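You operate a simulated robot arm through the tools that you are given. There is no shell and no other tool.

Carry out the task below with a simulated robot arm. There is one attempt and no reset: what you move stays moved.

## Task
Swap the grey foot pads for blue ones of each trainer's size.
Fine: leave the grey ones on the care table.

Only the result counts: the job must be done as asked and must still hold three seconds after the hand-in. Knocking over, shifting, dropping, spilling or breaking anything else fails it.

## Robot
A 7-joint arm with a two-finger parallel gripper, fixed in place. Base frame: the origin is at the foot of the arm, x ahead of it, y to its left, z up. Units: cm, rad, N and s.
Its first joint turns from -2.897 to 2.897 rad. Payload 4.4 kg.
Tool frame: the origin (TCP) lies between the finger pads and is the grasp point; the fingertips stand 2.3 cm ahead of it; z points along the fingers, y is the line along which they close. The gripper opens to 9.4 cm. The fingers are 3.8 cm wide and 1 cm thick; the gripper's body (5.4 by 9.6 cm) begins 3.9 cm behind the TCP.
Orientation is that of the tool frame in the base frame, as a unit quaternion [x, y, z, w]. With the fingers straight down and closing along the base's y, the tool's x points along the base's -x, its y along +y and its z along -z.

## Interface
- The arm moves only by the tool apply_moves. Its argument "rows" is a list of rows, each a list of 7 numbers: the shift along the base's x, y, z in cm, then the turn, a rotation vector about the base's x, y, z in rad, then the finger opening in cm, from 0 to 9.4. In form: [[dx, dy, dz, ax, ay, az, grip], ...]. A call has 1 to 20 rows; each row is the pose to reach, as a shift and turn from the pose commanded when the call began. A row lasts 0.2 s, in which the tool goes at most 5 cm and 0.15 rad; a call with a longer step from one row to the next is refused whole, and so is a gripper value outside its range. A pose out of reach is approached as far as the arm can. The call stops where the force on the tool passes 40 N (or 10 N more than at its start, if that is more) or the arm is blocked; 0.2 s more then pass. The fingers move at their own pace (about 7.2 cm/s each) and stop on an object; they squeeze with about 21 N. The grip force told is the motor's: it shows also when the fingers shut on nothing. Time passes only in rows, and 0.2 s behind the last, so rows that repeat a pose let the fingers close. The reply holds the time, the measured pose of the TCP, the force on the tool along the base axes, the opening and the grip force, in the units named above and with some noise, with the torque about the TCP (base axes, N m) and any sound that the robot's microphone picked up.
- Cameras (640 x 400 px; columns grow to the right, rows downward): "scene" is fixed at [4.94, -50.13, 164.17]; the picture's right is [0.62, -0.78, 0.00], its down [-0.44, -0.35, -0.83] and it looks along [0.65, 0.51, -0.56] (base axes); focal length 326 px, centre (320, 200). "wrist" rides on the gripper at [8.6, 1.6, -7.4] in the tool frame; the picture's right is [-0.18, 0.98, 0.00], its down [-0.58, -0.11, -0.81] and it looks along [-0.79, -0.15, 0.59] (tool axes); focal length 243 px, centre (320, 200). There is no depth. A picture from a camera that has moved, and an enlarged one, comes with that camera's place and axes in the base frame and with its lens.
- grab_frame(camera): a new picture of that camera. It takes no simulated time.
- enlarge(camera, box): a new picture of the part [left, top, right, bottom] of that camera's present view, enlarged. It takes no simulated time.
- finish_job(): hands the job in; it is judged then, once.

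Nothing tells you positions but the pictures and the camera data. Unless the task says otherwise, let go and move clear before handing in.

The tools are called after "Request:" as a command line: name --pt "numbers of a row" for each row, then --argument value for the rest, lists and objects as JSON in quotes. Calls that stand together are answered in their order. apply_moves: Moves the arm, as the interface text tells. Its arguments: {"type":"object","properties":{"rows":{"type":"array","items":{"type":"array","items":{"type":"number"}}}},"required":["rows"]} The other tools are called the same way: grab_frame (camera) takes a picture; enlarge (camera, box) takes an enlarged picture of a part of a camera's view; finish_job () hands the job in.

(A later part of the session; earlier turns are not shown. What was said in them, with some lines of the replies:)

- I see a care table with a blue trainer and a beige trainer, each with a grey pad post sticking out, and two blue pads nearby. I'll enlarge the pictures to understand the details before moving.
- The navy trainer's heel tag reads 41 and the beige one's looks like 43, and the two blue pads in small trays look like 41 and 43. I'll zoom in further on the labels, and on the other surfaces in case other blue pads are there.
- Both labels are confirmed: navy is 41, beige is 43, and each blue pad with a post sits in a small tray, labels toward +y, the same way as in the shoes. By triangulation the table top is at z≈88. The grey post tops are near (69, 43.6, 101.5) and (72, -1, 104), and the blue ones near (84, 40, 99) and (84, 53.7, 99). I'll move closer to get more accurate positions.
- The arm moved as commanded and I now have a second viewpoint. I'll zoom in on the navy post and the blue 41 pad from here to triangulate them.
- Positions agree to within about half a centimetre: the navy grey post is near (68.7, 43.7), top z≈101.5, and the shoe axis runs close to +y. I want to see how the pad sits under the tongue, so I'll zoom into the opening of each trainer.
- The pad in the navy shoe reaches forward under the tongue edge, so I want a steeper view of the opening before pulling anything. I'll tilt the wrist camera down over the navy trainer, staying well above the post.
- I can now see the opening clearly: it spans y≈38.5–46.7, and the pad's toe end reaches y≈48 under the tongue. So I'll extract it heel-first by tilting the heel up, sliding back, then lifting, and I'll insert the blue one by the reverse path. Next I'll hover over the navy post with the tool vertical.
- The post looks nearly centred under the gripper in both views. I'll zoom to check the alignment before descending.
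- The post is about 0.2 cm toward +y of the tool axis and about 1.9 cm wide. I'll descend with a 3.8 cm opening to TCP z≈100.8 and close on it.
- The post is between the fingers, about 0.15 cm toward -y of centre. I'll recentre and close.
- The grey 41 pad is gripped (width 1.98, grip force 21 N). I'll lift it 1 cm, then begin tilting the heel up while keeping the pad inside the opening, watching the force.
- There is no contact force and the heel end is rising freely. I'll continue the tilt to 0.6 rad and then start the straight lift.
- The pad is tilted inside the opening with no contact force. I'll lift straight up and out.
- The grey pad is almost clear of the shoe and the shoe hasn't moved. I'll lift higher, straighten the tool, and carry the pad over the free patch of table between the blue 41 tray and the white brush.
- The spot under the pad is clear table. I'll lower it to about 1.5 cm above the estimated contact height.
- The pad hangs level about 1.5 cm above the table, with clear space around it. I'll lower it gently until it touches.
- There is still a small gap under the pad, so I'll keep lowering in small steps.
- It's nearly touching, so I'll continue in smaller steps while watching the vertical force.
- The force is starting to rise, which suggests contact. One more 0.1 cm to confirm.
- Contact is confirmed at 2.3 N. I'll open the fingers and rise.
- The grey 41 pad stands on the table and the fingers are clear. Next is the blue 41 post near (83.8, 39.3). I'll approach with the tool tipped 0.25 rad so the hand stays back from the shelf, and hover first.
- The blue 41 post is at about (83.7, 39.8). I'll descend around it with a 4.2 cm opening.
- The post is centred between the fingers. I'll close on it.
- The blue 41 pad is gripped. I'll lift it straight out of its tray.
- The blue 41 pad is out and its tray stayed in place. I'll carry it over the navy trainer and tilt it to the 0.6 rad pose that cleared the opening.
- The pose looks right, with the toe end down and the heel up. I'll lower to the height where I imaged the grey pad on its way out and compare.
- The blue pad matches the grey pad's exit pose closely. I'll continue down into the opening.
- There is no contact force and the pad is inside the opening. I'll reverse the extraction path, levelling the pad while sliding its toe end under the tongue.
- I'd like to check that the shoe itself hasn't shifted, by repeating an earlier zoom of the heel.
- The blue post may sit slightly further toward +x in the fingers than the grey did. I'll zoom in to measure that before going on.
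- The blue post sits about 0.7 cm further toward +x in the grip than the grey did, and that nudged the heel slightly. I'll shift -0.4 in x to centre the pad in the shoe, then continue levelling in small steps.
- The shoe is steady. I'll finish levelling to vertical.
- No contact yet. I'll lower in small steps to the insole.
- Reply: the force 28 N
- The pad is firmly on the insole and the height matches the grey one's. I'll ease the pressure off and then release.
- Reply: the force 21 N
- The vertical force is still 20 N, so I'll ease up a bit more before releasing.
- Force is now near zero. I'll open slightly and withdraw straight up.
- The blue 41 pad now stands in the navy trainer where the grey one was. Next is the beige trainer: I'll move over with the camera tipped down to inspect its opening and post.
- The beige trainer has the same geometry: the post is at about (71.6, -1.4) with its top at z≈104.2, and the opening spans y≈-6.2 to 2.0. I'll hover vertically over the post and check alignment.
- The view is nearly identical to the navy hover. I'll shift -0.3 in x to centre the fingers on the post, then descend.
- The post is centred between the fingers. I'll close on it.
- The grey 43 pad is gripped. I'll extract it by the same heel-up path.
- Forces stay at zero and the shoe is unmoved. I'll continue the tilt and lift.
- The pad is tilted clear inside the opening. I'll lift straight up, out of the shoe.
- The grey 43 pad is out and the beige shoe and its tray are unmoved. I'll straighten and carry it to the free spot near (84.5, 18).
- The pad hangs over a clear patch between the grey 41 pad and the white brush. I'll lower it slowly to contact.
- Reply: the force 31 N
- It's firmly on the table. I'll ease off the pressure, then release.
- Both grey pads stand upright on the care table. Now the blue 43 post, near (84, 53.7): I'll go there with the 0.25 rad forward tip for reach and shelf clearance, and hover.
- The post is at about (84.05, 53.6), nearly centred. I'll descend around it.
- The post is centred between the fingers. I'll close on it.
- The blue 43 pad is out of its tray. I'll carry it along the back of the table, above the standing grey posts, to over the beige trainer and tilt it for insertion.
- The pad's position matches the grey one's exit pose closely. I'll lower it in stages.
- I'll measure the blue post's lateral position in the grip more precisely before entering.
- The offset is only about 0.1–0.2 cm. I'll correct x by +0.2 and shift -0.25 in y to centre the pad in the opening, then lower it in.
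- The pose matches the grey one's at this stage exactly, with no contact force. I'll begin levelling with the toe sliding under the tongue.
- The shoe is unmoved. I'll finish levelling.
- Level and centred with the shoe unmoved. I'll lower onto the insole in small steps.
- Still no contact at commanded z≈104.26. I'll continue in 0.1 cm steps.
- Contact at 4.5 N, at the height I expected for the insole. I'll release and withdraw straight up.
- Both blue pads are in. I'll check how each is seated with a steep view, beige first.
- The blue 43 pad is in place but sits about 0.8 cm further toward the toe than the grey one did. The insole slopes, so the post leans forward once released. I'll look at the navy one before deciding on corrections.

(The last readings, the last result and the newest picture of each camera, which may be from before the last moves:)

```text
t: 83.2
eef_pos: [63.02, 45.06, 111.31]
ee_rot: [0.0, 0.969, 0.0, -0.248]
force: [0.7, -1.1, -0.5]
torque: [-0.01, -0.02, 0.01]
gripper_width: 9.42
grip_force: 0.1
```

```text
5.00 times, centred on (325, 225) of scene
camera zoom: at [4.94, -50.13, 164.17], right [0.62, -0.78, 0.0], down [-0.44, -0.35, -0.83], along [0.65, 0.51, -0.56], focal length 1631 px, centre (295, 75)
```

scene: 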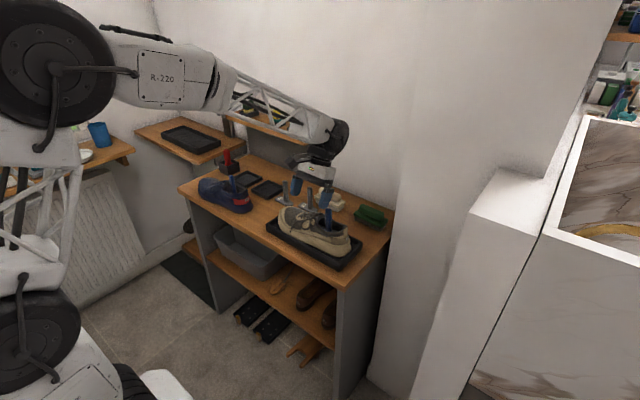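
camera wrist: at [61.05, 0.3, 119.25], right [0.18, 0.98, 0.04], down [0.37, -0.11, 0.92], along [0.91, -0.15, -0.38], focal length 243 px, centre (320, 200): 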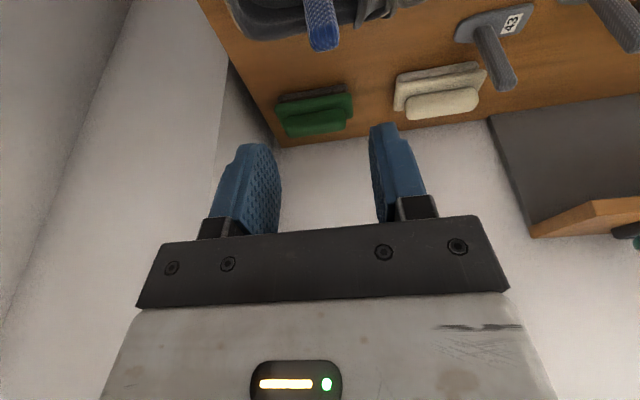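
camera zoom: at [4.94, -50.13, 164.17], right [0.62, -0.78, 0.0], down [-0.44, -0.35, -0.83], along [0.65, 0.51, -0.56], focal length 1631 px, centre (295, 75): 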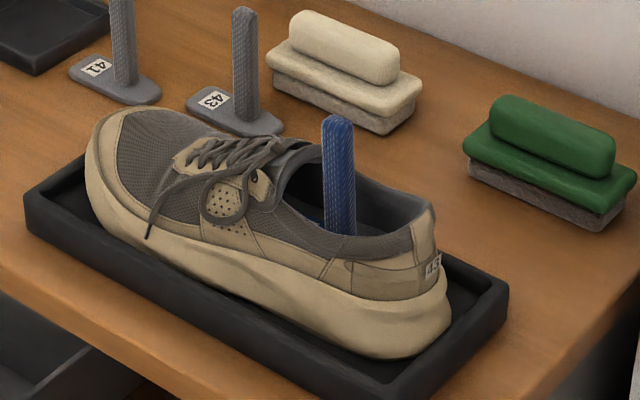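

The navy pad is within about 0.5 cm of where the grey one was. The beige one is a bit too far toward the toe, so I'll regrip it with the tool matched to its lean, lift it slightly, and set it back about 0.8 cm.

Request:
apply_moves --pt "0.3 -4 2 0 -0.05 0 8" --pt "0.6 -8.5 3 0 -0.1 0 6" --pt "1.0 -13 3 0 -0.15 0 5" --pt "1.5 -17.5 3 0 -0.2 0 5" --pt "2.2 -22 3 0 -0.26 0 5" --pt "3.0 -26.5 3 0 -0.32 0 5" --pt "4.0 -31 3 0 -0.38 0 5" --pt "5.2 -35.3 3 0 -0.44 0 5" --pt "6.5 -39.5 2.5 0 -0.5 0 5" --pt "7.8 -43.2 1.5 0 -0.5 0 5" --pt "8.69 -45.64 1.2 0 -0.5 0 5" --pt "8.69 -45.64 1.2 0 -0.5 0 5"

Request:
enlarge --camera "wrist" --box '[240, 0, 400, 110]'

Request:
enlarge --camera "scene" --box '[295, 170, 365, 240]'

```text
t: 85.8
eef_pos: [71.09, -0.5, 112.34]
ee_rot: [0.001, 1.0, 0.0, 0.0]
force: [0.6, -0.7, 0.0]
torque: [0.0, -0.01, -0.02]
gripper_width: 5.01
grip_force: 0.1
```

```text
3.64 times, centred on (320, 55) of wrist
camera zoom: at [62.5, 1.14, 119.76], right [0.18, 0.98, 0.0], down [0.58, -0.11, 0.81], along [0.79, -0.15, -0.59], focal length 882 px, centre (320, 727)
```

zoom: 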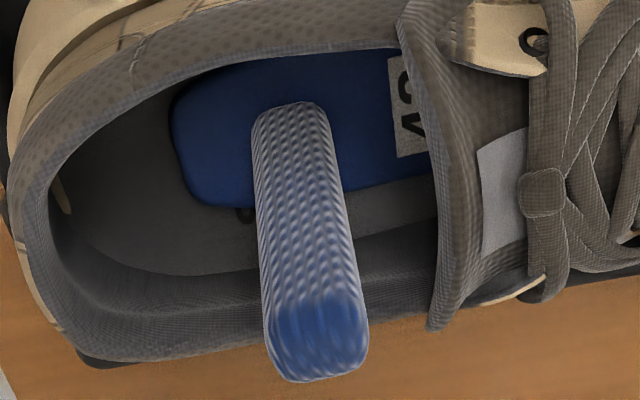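

```text
5.71 times, centred on (330, 205) of scene
camera zoom: at [4.94, -50.13, 164.17], right [0.62, -0.78, 0.0], down [-0.44, -0.35, -0.83], along [0.65, 0.51, -0.56], focal length 1864 px, centre (263, 171)
```

zoom: 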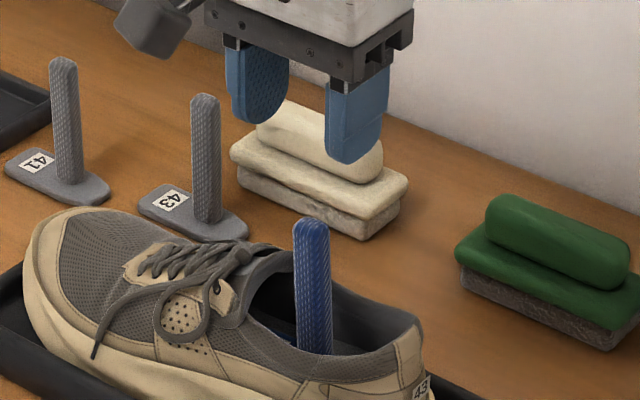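

The pad is roughly 0.7 cm toward the toe from where the grey one sat. I'll tilt 0.07 rad to match the post's lean, descend, and grip near its top.

Request:
apply_moves --pt "0 -0.05 -2 -0.03 0 0 4" --pt "0 -0.05 -4 -0.07 0 0 3.8" --pt "0 -0.05 -6 -0.07 0 0 3.6" --pt "0 -0.05 -7.4 -0.07 0 0 3.6" --pt "0 -0.05 -8.04 -0.07 0 0 3.6" --pt "0 -0.05 -8.04 -0.07 0 0 3.6"

Request:
enlarge --camera "wrist" --box '[200, 0, 440, 220]'

Request:
enlarge --camera "scene" --box '[295, 170, 365, 240]'

```text
t: 87.2
eef_pos: [71.26, -0.59, 104.36]
ee_rot: [0.0, 0.999, -0.035, 0.0]
force: [0.5, -0.7, -0.5]
torque: [-0.03, -0.01, -0.02]
gripper_width: 3.6
grip_force: 0.1
```

```text
1.82 times, centred on (320, 110) of wrist
camera zoom: at [62.7, 1.58, 111.64], right [0.18, 0.98, -0.07], down [0.58, -0.05, 0.81], along [0.79, -0.19, -0.58], focal length 441 px, centre (320, 364)
```

zoom: 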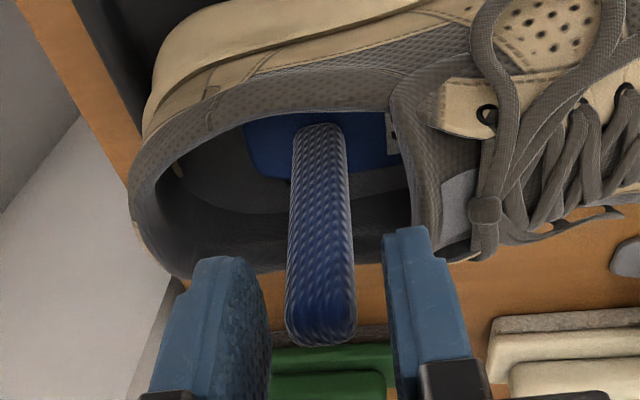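

```text
5.71 times, centred on (330, 205) of scene
camera zoom: at [4.94, -50.13, 164.17], right [0.62, -0.78, 0.0], down [-0.44, -0.35, -0.83], along [0.65, 0.51, -0.56], focal length 1864 px, centre (263, 171)
```

zoom: 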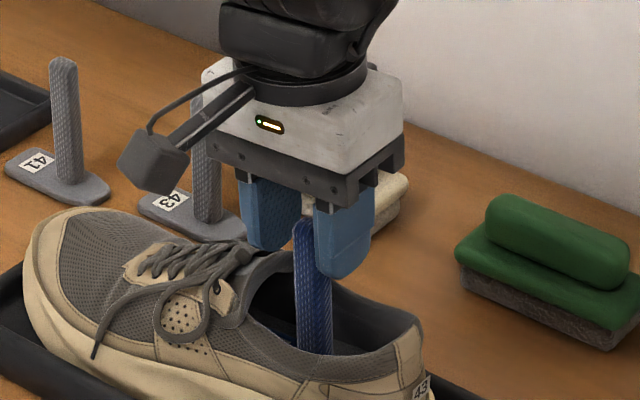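

The fingers are parallel to the post and centred. I'll close, then lift 0.6 cm.

Request:
apply_moves --pt "0 0 0 0 0 0 2.8" --pt "0 0 0 0 0 0 2" --pt "0 0 0 0 0 0 0.5" --pt "0 0 0 0 0 0 0.5" --pt "0 0 0 0 0 0 0.5"

Request:
apply_moves --pt "0 0 0.3 0 0 0 0.5" --pt "0 0 0.6 0 0 0 0.5" --pt "0 -0.25 0.6 0 0 0 0.5" --pt "0 -0.5 0.6 0 0 0 0.5" --pt "0 -0.75 0.6 0 0 0 0.5"

Request:
enlarge --camera "scene" --box '[295, 185, 355, 265]'

Request:
enlarge --camera "wrist" --box '[200, 0, 440, 220]'

```text
t: 88.4
eef_pos: [71.23, -0.53, 104.37]
ee_rot: [0.0, 0.999, -0.036, 0.0]
force: [0.0, -0.2, -0.6]
torque: [-0.03, -0.03, -0.01]
gripper_width: 1.93
grip_force: 20.7
```

```text
t: 89.6
eef_pos: [71.34, -1.39, 104.98]
ee_rot: [0.0, 0.999, -0.035, -0.001]
force: [-0.1, 1.0, 0.1]
torque: [0.0, -0.01, 0.01]
gripper_width: 1.92
grip_force: 21.1
```

```text
5.00 times, centred on (325, 225) of scene
camera zoom: at [4.94, -50.13, 164.17], right [0.62, -0.78, 0.0], down [-0.44, -0.35, -0.83], along [0.65, 0.51, -0.56], focal length 1631 px, centre (295, 75)
```

zoom: 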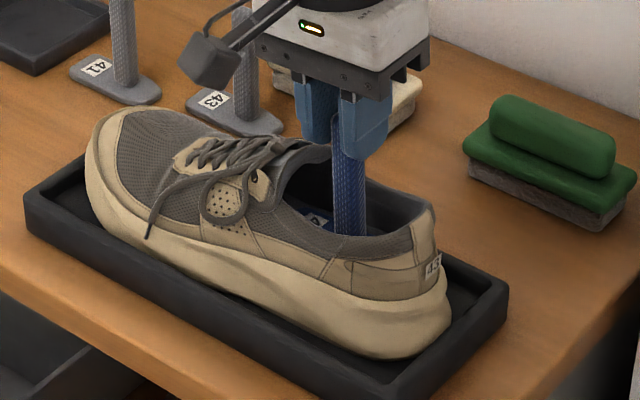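

```text
1.82 times, centred on (320, 110) of wrist
camera zoom: at [62.73, 0.84, 112.33], right [0.18, 0.98, -0.07], down [0.58, -0.05, 0.81], along [0.79, -0.19, -0.58], focal length 441 px, centre (320, 364)
```

zoom: 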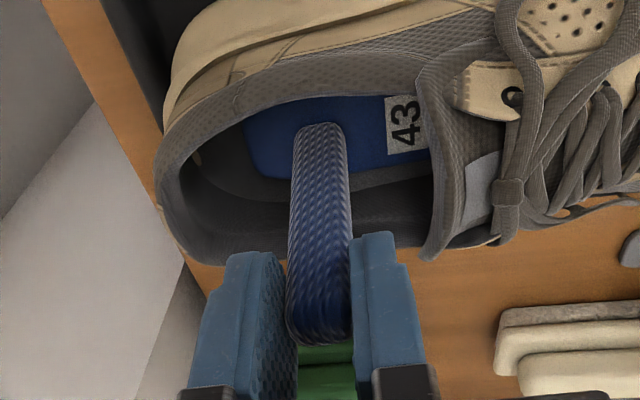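

Gripping caused no disturbance this time, and the pad has moved back with its label visible like the original. I'll lower it to the insole.

Request:
apply_moves --pt "0 0 -0.25 0 0 0 0.5" --pt "0 0 -0.5 0 0 0 0.5"

Request:
apply_moves --pt "0 0 -0.06 0 0 0 0.5" --pt "0 0 -0.1 0 0 0 0.5"

```text
t: 90.2
eef_pos: [71.27, -1.37, 104.52]
ee_rot: [0.0, 0.999, -0.034, 0.0]
force: [-0.1, -0.1, 0.0]
torque: [-0.01, 0.01, -0.01]
gripper_width: 1.93
grip_force: 21.1
```

```text
t: 90.8
eef_pos: [71.47, -1.54, 104.46]
ee_rot: [0.0, 0.999, -0.035, 0.0]
force: [-0.4, 1.7, 2.7]
torque: [0.06, 0.03, -0.01]
gripper_width: 1.93
grip_force: 21.1
```

Gentle contact at 2.7 N. I'll release and withdraw straight up.

Request:
apply_moves --pt "0 0 0 0 0 0 2.2" --pt "0 0 0 0 0 0 2.7" --pt "0 0 0 0 0 0 3.4" --pt "0 0 0.4 0 0 0 3.6" --pt "0 0 1.2 0 0 0 3.8" --pt "0 0 3 0 0 0 4" --pt "0 0 6 0.03 0 0 4.5" --pt "0 0 9 0.07 0 0 5"

Request:
enlarge --camera "wrist" --box '[240, 0, 400, 110]'

Request:
enlarge --camera "scene" --box '[295, 170, 365, 240]'

```text
t: 92.6
eef_pos: [71.48, -1.65, 113.35]
ee_rot: [0.0, 1.0, 0.0, -0.001]
force: [0.8, -0.7, -0.6]
torque: [0.02, 0.0, 0.0]
gripper_width: 5.01
grip_force: 0.1
```

```text
3.64 times, centred on (320, 55) of wrist
camera zoom: at [62.84, 0.03, 120.85], right [0.18, 0.98, 0.0], down [0.58, -0.11, 0.81], along [0.79, -0.15, -0.59], focal length 882 px, centre (320, 727)
```

zoom: 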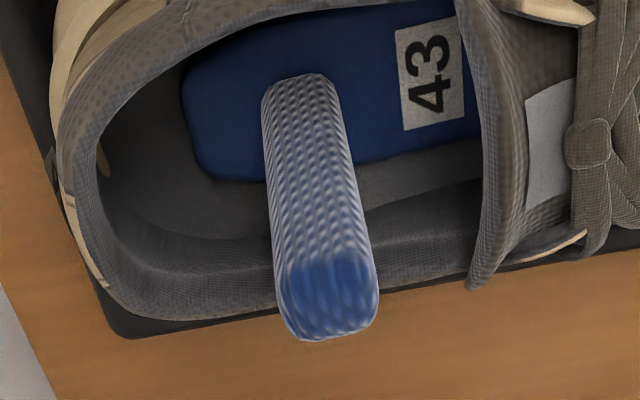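

```text
5.71 times, centred on (330, 205) of scene
camera zoom: at [4.94, -50.13, 164.17], right [0.62, -0.78, 0.0], down [-0.44, -0.35, -0.83], along [0.65, 0.51, -0.56], focal length 1864 px, centre (263, 171)
```

zoom: 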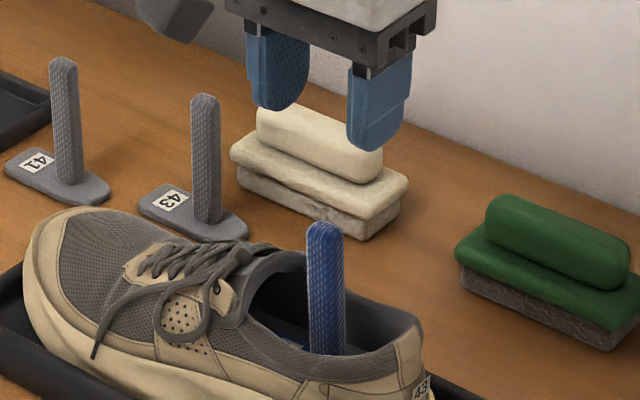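

The beige post now coincides with the grey one's original position and its label is fully visible. I'll go back to the exact hover used over the navy trainer at the start to compare its pad the same way.

Request:
apply_moves --pt "-0.2 4.4 1 0 0 0 5" --pt "-0.4 8.9 1 0 0 0 5" --pt "-0.7 13.4 1 0 0 0 5" --pt "-0.9 17.9 1 0 0 0 5" --pt "-1.2 22.4 1 0 0 0 5" --pt "-1.5 26.9 1 0 0 0 5" --pt "-1.8 31.4 1 0 0 0 5" --pt "-2.1 35.9 0.5 0 0 0 5" --pt "-2.3 40.4 -1 0 0 0 5" --pt "-2.49 44.84 -3 0 0 0 5" --pt "-2.49 44.84 -5.02 0 0 0 5" --pt "-2.49 44.84 -5.02 0 0 0 5"

Request:
enlarge --camera "wrist" --box '[240, 0, 400, 110]'

Request:
enlarge --camera "scene" --box '[215, 165, 265, 215]'

```text
t: 95.2
eef_pos: [68.9, 43.41, 108.41]
ee_rot: [0.0, 1.0, -0.001, 0.001]
force: [-0.3, -0.8, -0.3]
torque: [0.03, -0.05, -0.02]
gripper_width: 4.99
grip_force: 0.0
```

```text
3.64 times, centred on (320, 55) of wrist
camera zoom: at [60.3, 45.07, 115.89], right [0.18, 0.98, 0.0], down [0.58, -0.11, 0.81], along [0.79, -0.15, -0.59], focal length 882 px, centre (320, 727)
```

zoom: 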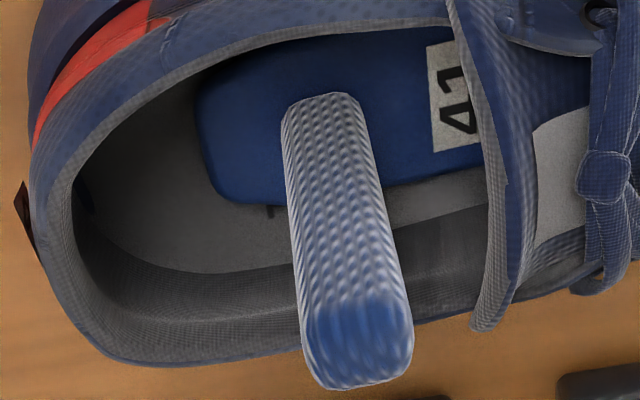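

```text
8.00 times, centred on (240, 190) of scene
camera zoom: at [4.94, -50.13, 164.17], right [0.62, -0.78, 0.0], down [-0.44, -0.35, -0.83], along [0.65, 0.51, -0.56], focal length 2609 px, centre (960, 280)
```

zoom: 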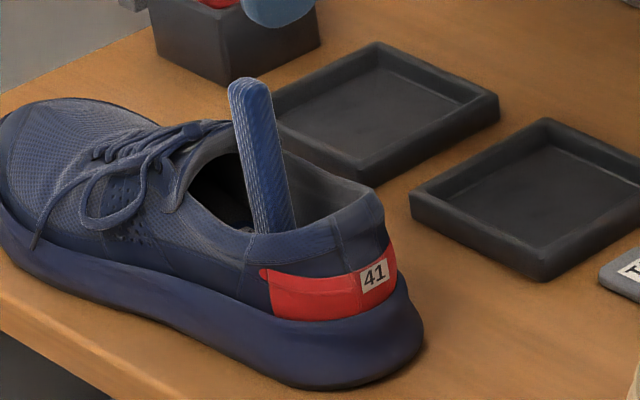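

The navy pad is about 0.5 cm toward the toe of the original and leaning the same way. I'll make the same small correction: match the lean, grip high, lift slightly, and set it back 0.45 cm.

Request:
apply_moves --pt "-0.1 0.3 -1.5 -0.03 0 0 4" --pt "-0.2 0.66 -3 -0.065 0 0 3.6" --pt "-0.2 0.66 -4.8 -0.065 0 0 3.5" --pt "-0.2 0.66 -6 -0.065 0 0 3.5" --pt "-0.2 0.66 -6.78 -0.065 0 0 3.5" --pt "-0.2 0.66 -6.78 -0.065 0 0 3.5"

Request:
enlarge --camera "wrist" --box '[200, 0, 440, 220]'

Request:
enlarge --camera "scene" --box '[195, 130, 275, 220]'

```text
t: 96.6
eef_pos: [68.64, 44.14, 101.7]
ee_rot: [0.0, 0.999, -0.034, 0.0]
force: [0.1, 0.2, -0.8]
torque: [0.01, 0.03, 0.01]
gripper_width: 3.52
grip_force: 0.0
```

```text
1.82 times, centred on (320, 110) of wrist
camera zoom: at [60.03, 46.25, 108.88], right [0.18, 0.98, -0.06], down [0.58, -0.06, 0.81], along [0.79, -0.19, -0.58], focal length 441 px, centre (320, 364)
```

zoom: 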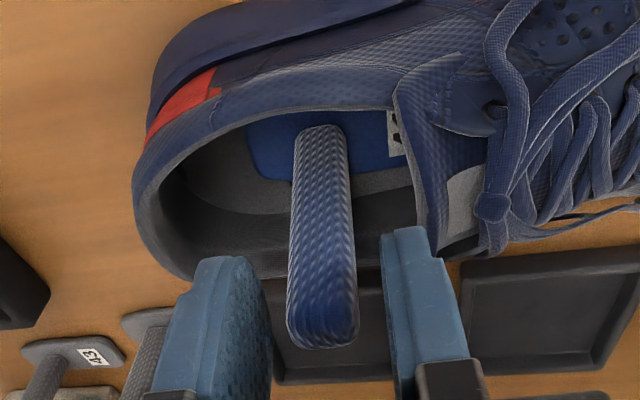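

```text
4.44 times, centred on (235, 175) of scene
camera zoom: at [4.94, -50.13, 164.17], right [0.62, -0.78, 0.0], down [-0.44, -0.35, -0.83], along [0.65, 0.51, -0.56], focal length 1450 px, centre (698, 311)
```

zoom: 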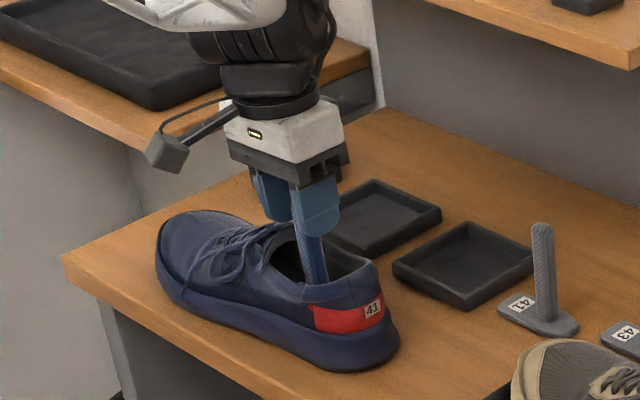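

The fingers are parallel to the post. I'll close, lift 0.6 cm and set it back.

Request:
apply_moves --pt "0 0 0 0 0 0 2.8" --pt "0 0 0 0 0 0 2" --pt "0 0 0 0 0 0 0.5" --pt "0 0 0 0 0 0 0.5" --pt "0 0 0 0 0 0 0.5"

Request:
apply_moves --pt "0 0 0.3 0 0 0 0.5" --pt "0 0 0.6 0 0 0 0.5" --pt "0 -0.25 0.6 0 0 0 0.5" --pt "0 -0.45 0.6 0 0 0 0.5"

Request:
enlarge --camera "scene" --box '[215, 165, 265, 215]'

```text
t: 97.8
eef_pos: [68.55, 44.11, 101.65]
ee_rot: [0.0, 0.999, -0.033, 0.0]
force: [0.8, -0.2, 0.7]
torque: [0.01, 0.03, -0.04]
gripper_width: 1.92
grip_force: 21.2
```

```text
t: 98.8
eef_pos: [68.73, 43.69, 102.36]
ee_rot: [-0.001, 0.999, -0.033, 0.0]
force: [-0.3, 0.4, 0.9]
torque: [0.03, -0.01, -0.01]
gripper_width: 1.92
grip_force: 21.4
```

```text
8.00 times, centred on (240, 190) of scene
camera zoom: at [4.94, -50.13, 164.17], right [0.62, -0.78, 0.0], down [-0.44, -0.35, -0.83], along [0.65, 0.51, -0.56], focal length 2609 px, centre (960, 280)
```

zoom: 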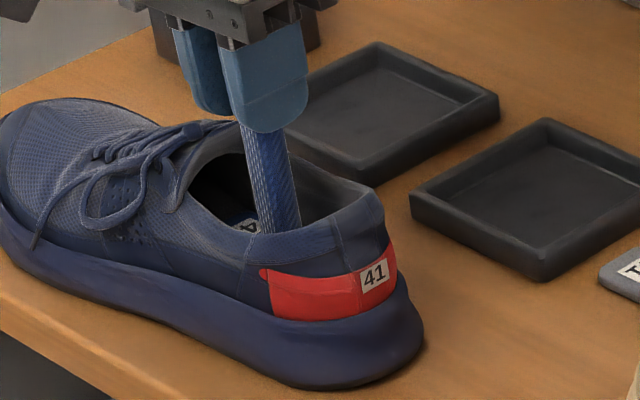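

The shoe is steady. I'll lower to the insole.

Request:
apply_moves --pt "0 0 -0.25 0 0 0 0.5" --pt "0 0 -0.48 0 0 0 0.5"

Request:
apply_moves --pt "0 0 -0.06 0 0 0 0.5" --pt "0 0 -0.1 0 0 0 0.5"

```text
t: 99.4
eef_pos: [68.65, 43.62, 101.75]
ee_rot: [-0.001, 0.999, -0.034, 0.0]
force: [-0.3, 0.5, 0.2]
torque: [-0.03, -0.01, -0.01]
gripper_width: 1.96
grip_force: 20.8
```

```text
t: 100.0
eef_pos: [68.59, 43.53, 101.65]
ee_rot: [0.0, 0.999, -0.032, 0.0]
force: [-0.4, 0.1, 1.9]
torque: [0.01, 0.05, -0.01]
gripper_width: 1.93
grip_force: 21.0
```

Light contact at 1.9 N. I'll release and withdraw upward, then move clear.

Request:
apply_moves --pt "0 0 0 0 0 0 2.2" --pt "0 0 0 0 0 0 2.7" --pt "0 0 0 0 0 0 3.4" --pt "0 0 0.4 0 0 0 3.5" --pt "0 0 1.2 0 0 0 3.8" --pt "0 0 3 0 0 0 4" --pt "0 0 5 0.03 0 0 4.5" --pt "0.2 -0.2 6.74 0.065 0 0 5" --pt "0.2 -0.2 6.74 0.065 0 0 5"

Request:
enlarge --camera "wrist" --box '[240, 0, 400, 110]'

Request:
enlarge --camera "scene" --box '[215, 165, 265, 215]'

```text
t: 102.0
eef_pos: [68.95, 43.41, 108.49]
ee_rot: [0.0, 1.0, 0.0, 0.0]
force: [0.2, 1.0, 0.5]
torque: [0.01, -0.01, -0.01]
gripper_width: 5.01
grip_force: 0.1
```

```text
3.64 times, centred on (320, 55) of wrist
camera zoom: at [60.33, 45.05, 115.9], right [0.18, 0.98, 0.0], down [0.58, -0.11, 0.81], along [0.79, -0.15, -0.59], focal length 882 px, centre (320, 727)
```

zoom: 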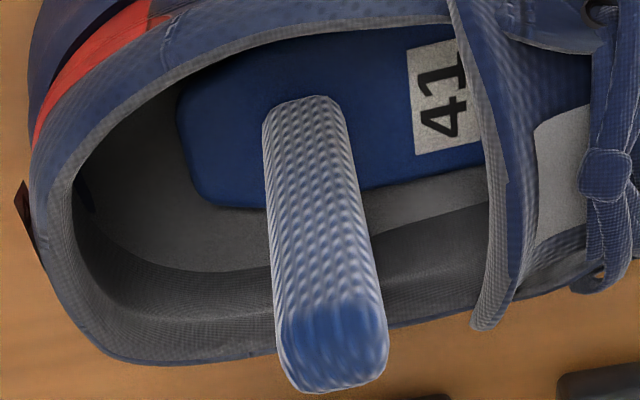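

```text
8.00 times, centred on (240, 190) of scene
camera zoom: at [4.94, -50.13, 164.17], right [0.62, -0.78, 0.0], down [-0.44, -0.35, -0.83], along [0.65, 0.51, -0.56], focal length 2609 px, centre (960, 280)
```

zoom: 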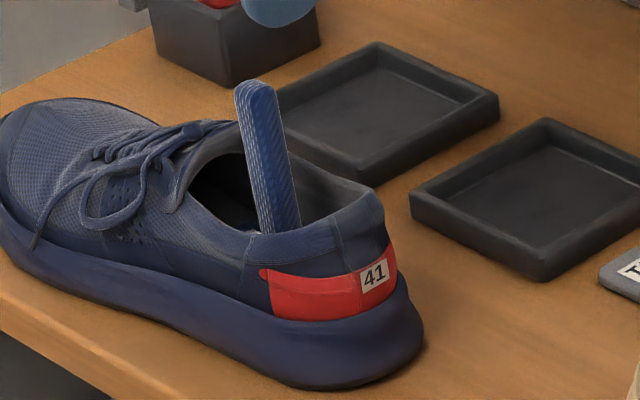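

The navy pad now matches the grey one's original seat: same post position, label fully visible. I'll move the arm clear and do a final check of everything.

Request:
apply_moves --pt "0 0 4 0 0 0 5" --pt "-2 0 8 0 0 0 6" --pt "-6 0 11 0 0 0 7" --pt "-10 0 14 0 0 0 8" --pt "-14 -1 17 0 0 0 9.4" --pt "-18 -1.5 19 0 0 0 9.4" --pt "-21 -1.7 19 0 0 0 9.4" --pt "-21 -1.7 19 0 0 0 9.4"

Request:
grab_frame --camera "scene"

Request:
enlarge --camera "scene" --box '[170, 130, 410, 280]'

Request:
enlarge --camera "scene" --box '[120, 60, 330, 200]'

Request:
grab_frame --camera "wrist"

```text
refused: row 5 steps farther than a row can; nothing moved
```

```text
taken
```

scene: 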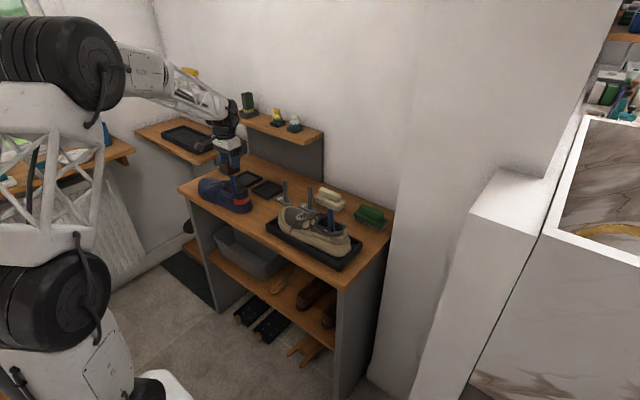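

```text
2.67 times, centred on (290, 205) of scene
camera zoom: at [4.94, -50.13, 164.17], right [0.62, -0.78, 0.0], down [-0.44, -0.35, -0.83], along [0.65, 0.51, -0.56], focal length 870 px, centre (400, 187)
```

zoom: 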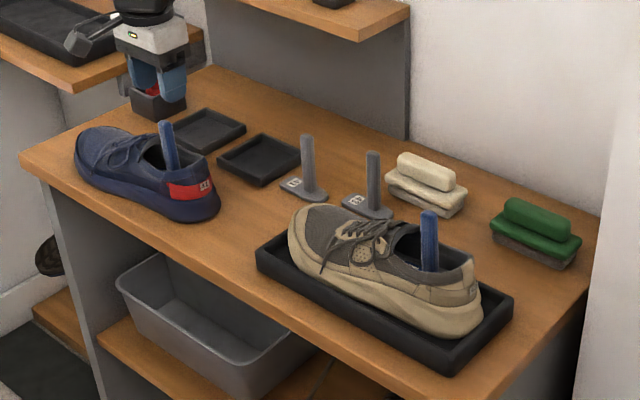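

```text
2.86 times, centred on (225, 130) of scene
camera zoom: at [4.94, -50.13, 164.17], right [0.62, -0.78, 0.0], down [-0.44, -0.35, -0.83], along [0.65, 0.51, -0.56], focal length 932 px, centre (591, 400)
```

zoom: 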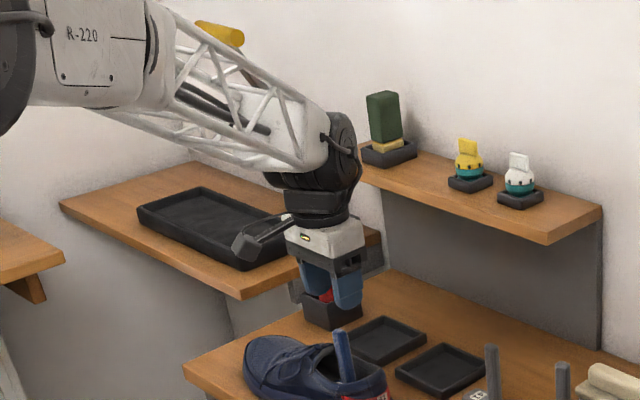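

```text
taken
camera wrist: at [60.33, 45.05, 115.9], right [0.18, 0.98, 0.0], down [0.58, -0.11, 0.81], along [0.79, -0.15, -0.59], focal length 243 px, centre (320, 200)
```

wrist: 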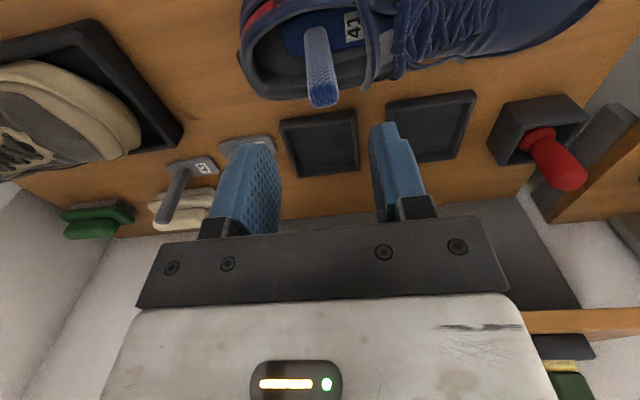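

That call was refused because one step was too long, so nothing moved. The layout looks right, so I'll withdraw with smaller steps.

Request:
apply_moves --pt "0 0 4 0 0 0 5" --pt "-2 0 8 0 0 0 6" --pt "-5.5 0 11 0 0 0 7" --pt "-9 0 13.5 0 0 0 8" --pt "-12.5 -0.5 16 0 0 0 9" --pt "-16 -1 18 0 0 0 9.4" --pt "-19 -1.5 19 0 0 0 9.4" --pt "-21.5 -1.7 19 0 0 0 9.4" --pt "-21.5 -1.7 19 0 0 0 9.4"

Request:
enlarge --camera "scene" --box '[170, 130, 410, 280]'

Request:
enlarge --camera "scene" --box '[120, 60, 330, 200]'

Request:
grab_frame --camera "wrist"

```text
t: 104.0
eef_pos: [47.36, 41.72, 127.36]
ee_rot: [-0.001, 1.0, 0.0, 0.0]
force: [0.1, 0.4, -0.1]
torque: [-0.01, -0.03, -0.01]
gripper_width: 9.41
grip_force: 0.1
```

```text
2.67 times, centred on (290, 205) of scene
camera zoom: at [4.94, -50.13, 164.17], right [0.62, -0.78, 0.0], down [-0.44, -0.35, -0.83], along [0.65, 0.51, -0.56], focal length 870 px, centre (400, 187)
```

zoom: 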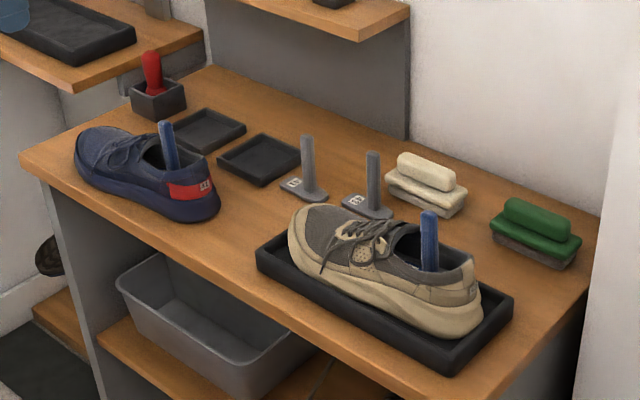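

```text
2.86 times, centred on (225, 130) of scene
camera zoom: at [4.94, -50.13, 164.17], right [0.62, -0.78, 0.0], down [-0.44, -0.35, -0.83], along [0.65, 0.51, -0.56], focal length 932 px, centre (591, 400)
```

zoom: 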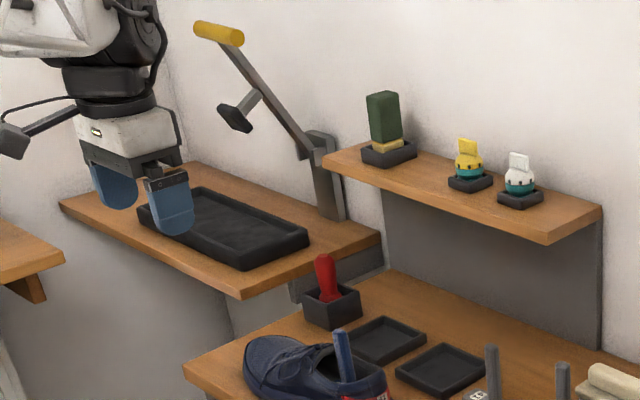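

```text
taken
camera wrist: at [38.74, 43.41, 134.86], right [0.18, 0.98, 0.0], down [0.58, -0.11, 0.81], along [0.79, -0.15, -0.59], focal length 243 px, centre (320, 200)
```

wrist: 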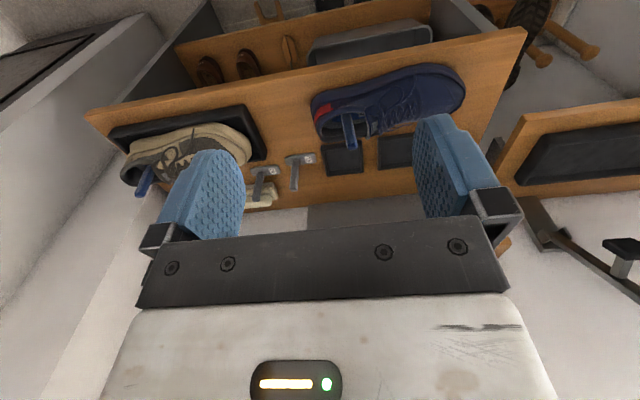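

Blue 41 is in the navy trainer and blue 43 in the beige one. Both grey pads stand upright on the care table, everything else looks where it started (the navy heel shifted a few millimetres), and the arm is clear. I'm handing in.

Request:
finish_job

```text
The job is handed in.
```

The swap is done: the blue 41 pad is in the navy trainer (41) and the blue 43 pad is in the beige trainer (43). Both are seated where the grey pads were, with their labels toward the toe.

- **Grey pads:** both stand upright on the care table, between the empty 41 tray and the white brush.
- **Navy trainer:** its heel got nudged by roughly 0.3–0.5 cm while I was inserting the blue 41 pad. I did not push it back.
- **Adjustments:** both blue pads first settled a little too far toward the toe. I regripped each one and set it back, 0.45 cm for navy and 0.75 cm for beige.

Nothing was knocked over or dropped. In the final pictures the beige trainer, trays, brushes and shelf items all look where they started. I moved the arm clear before handing in.
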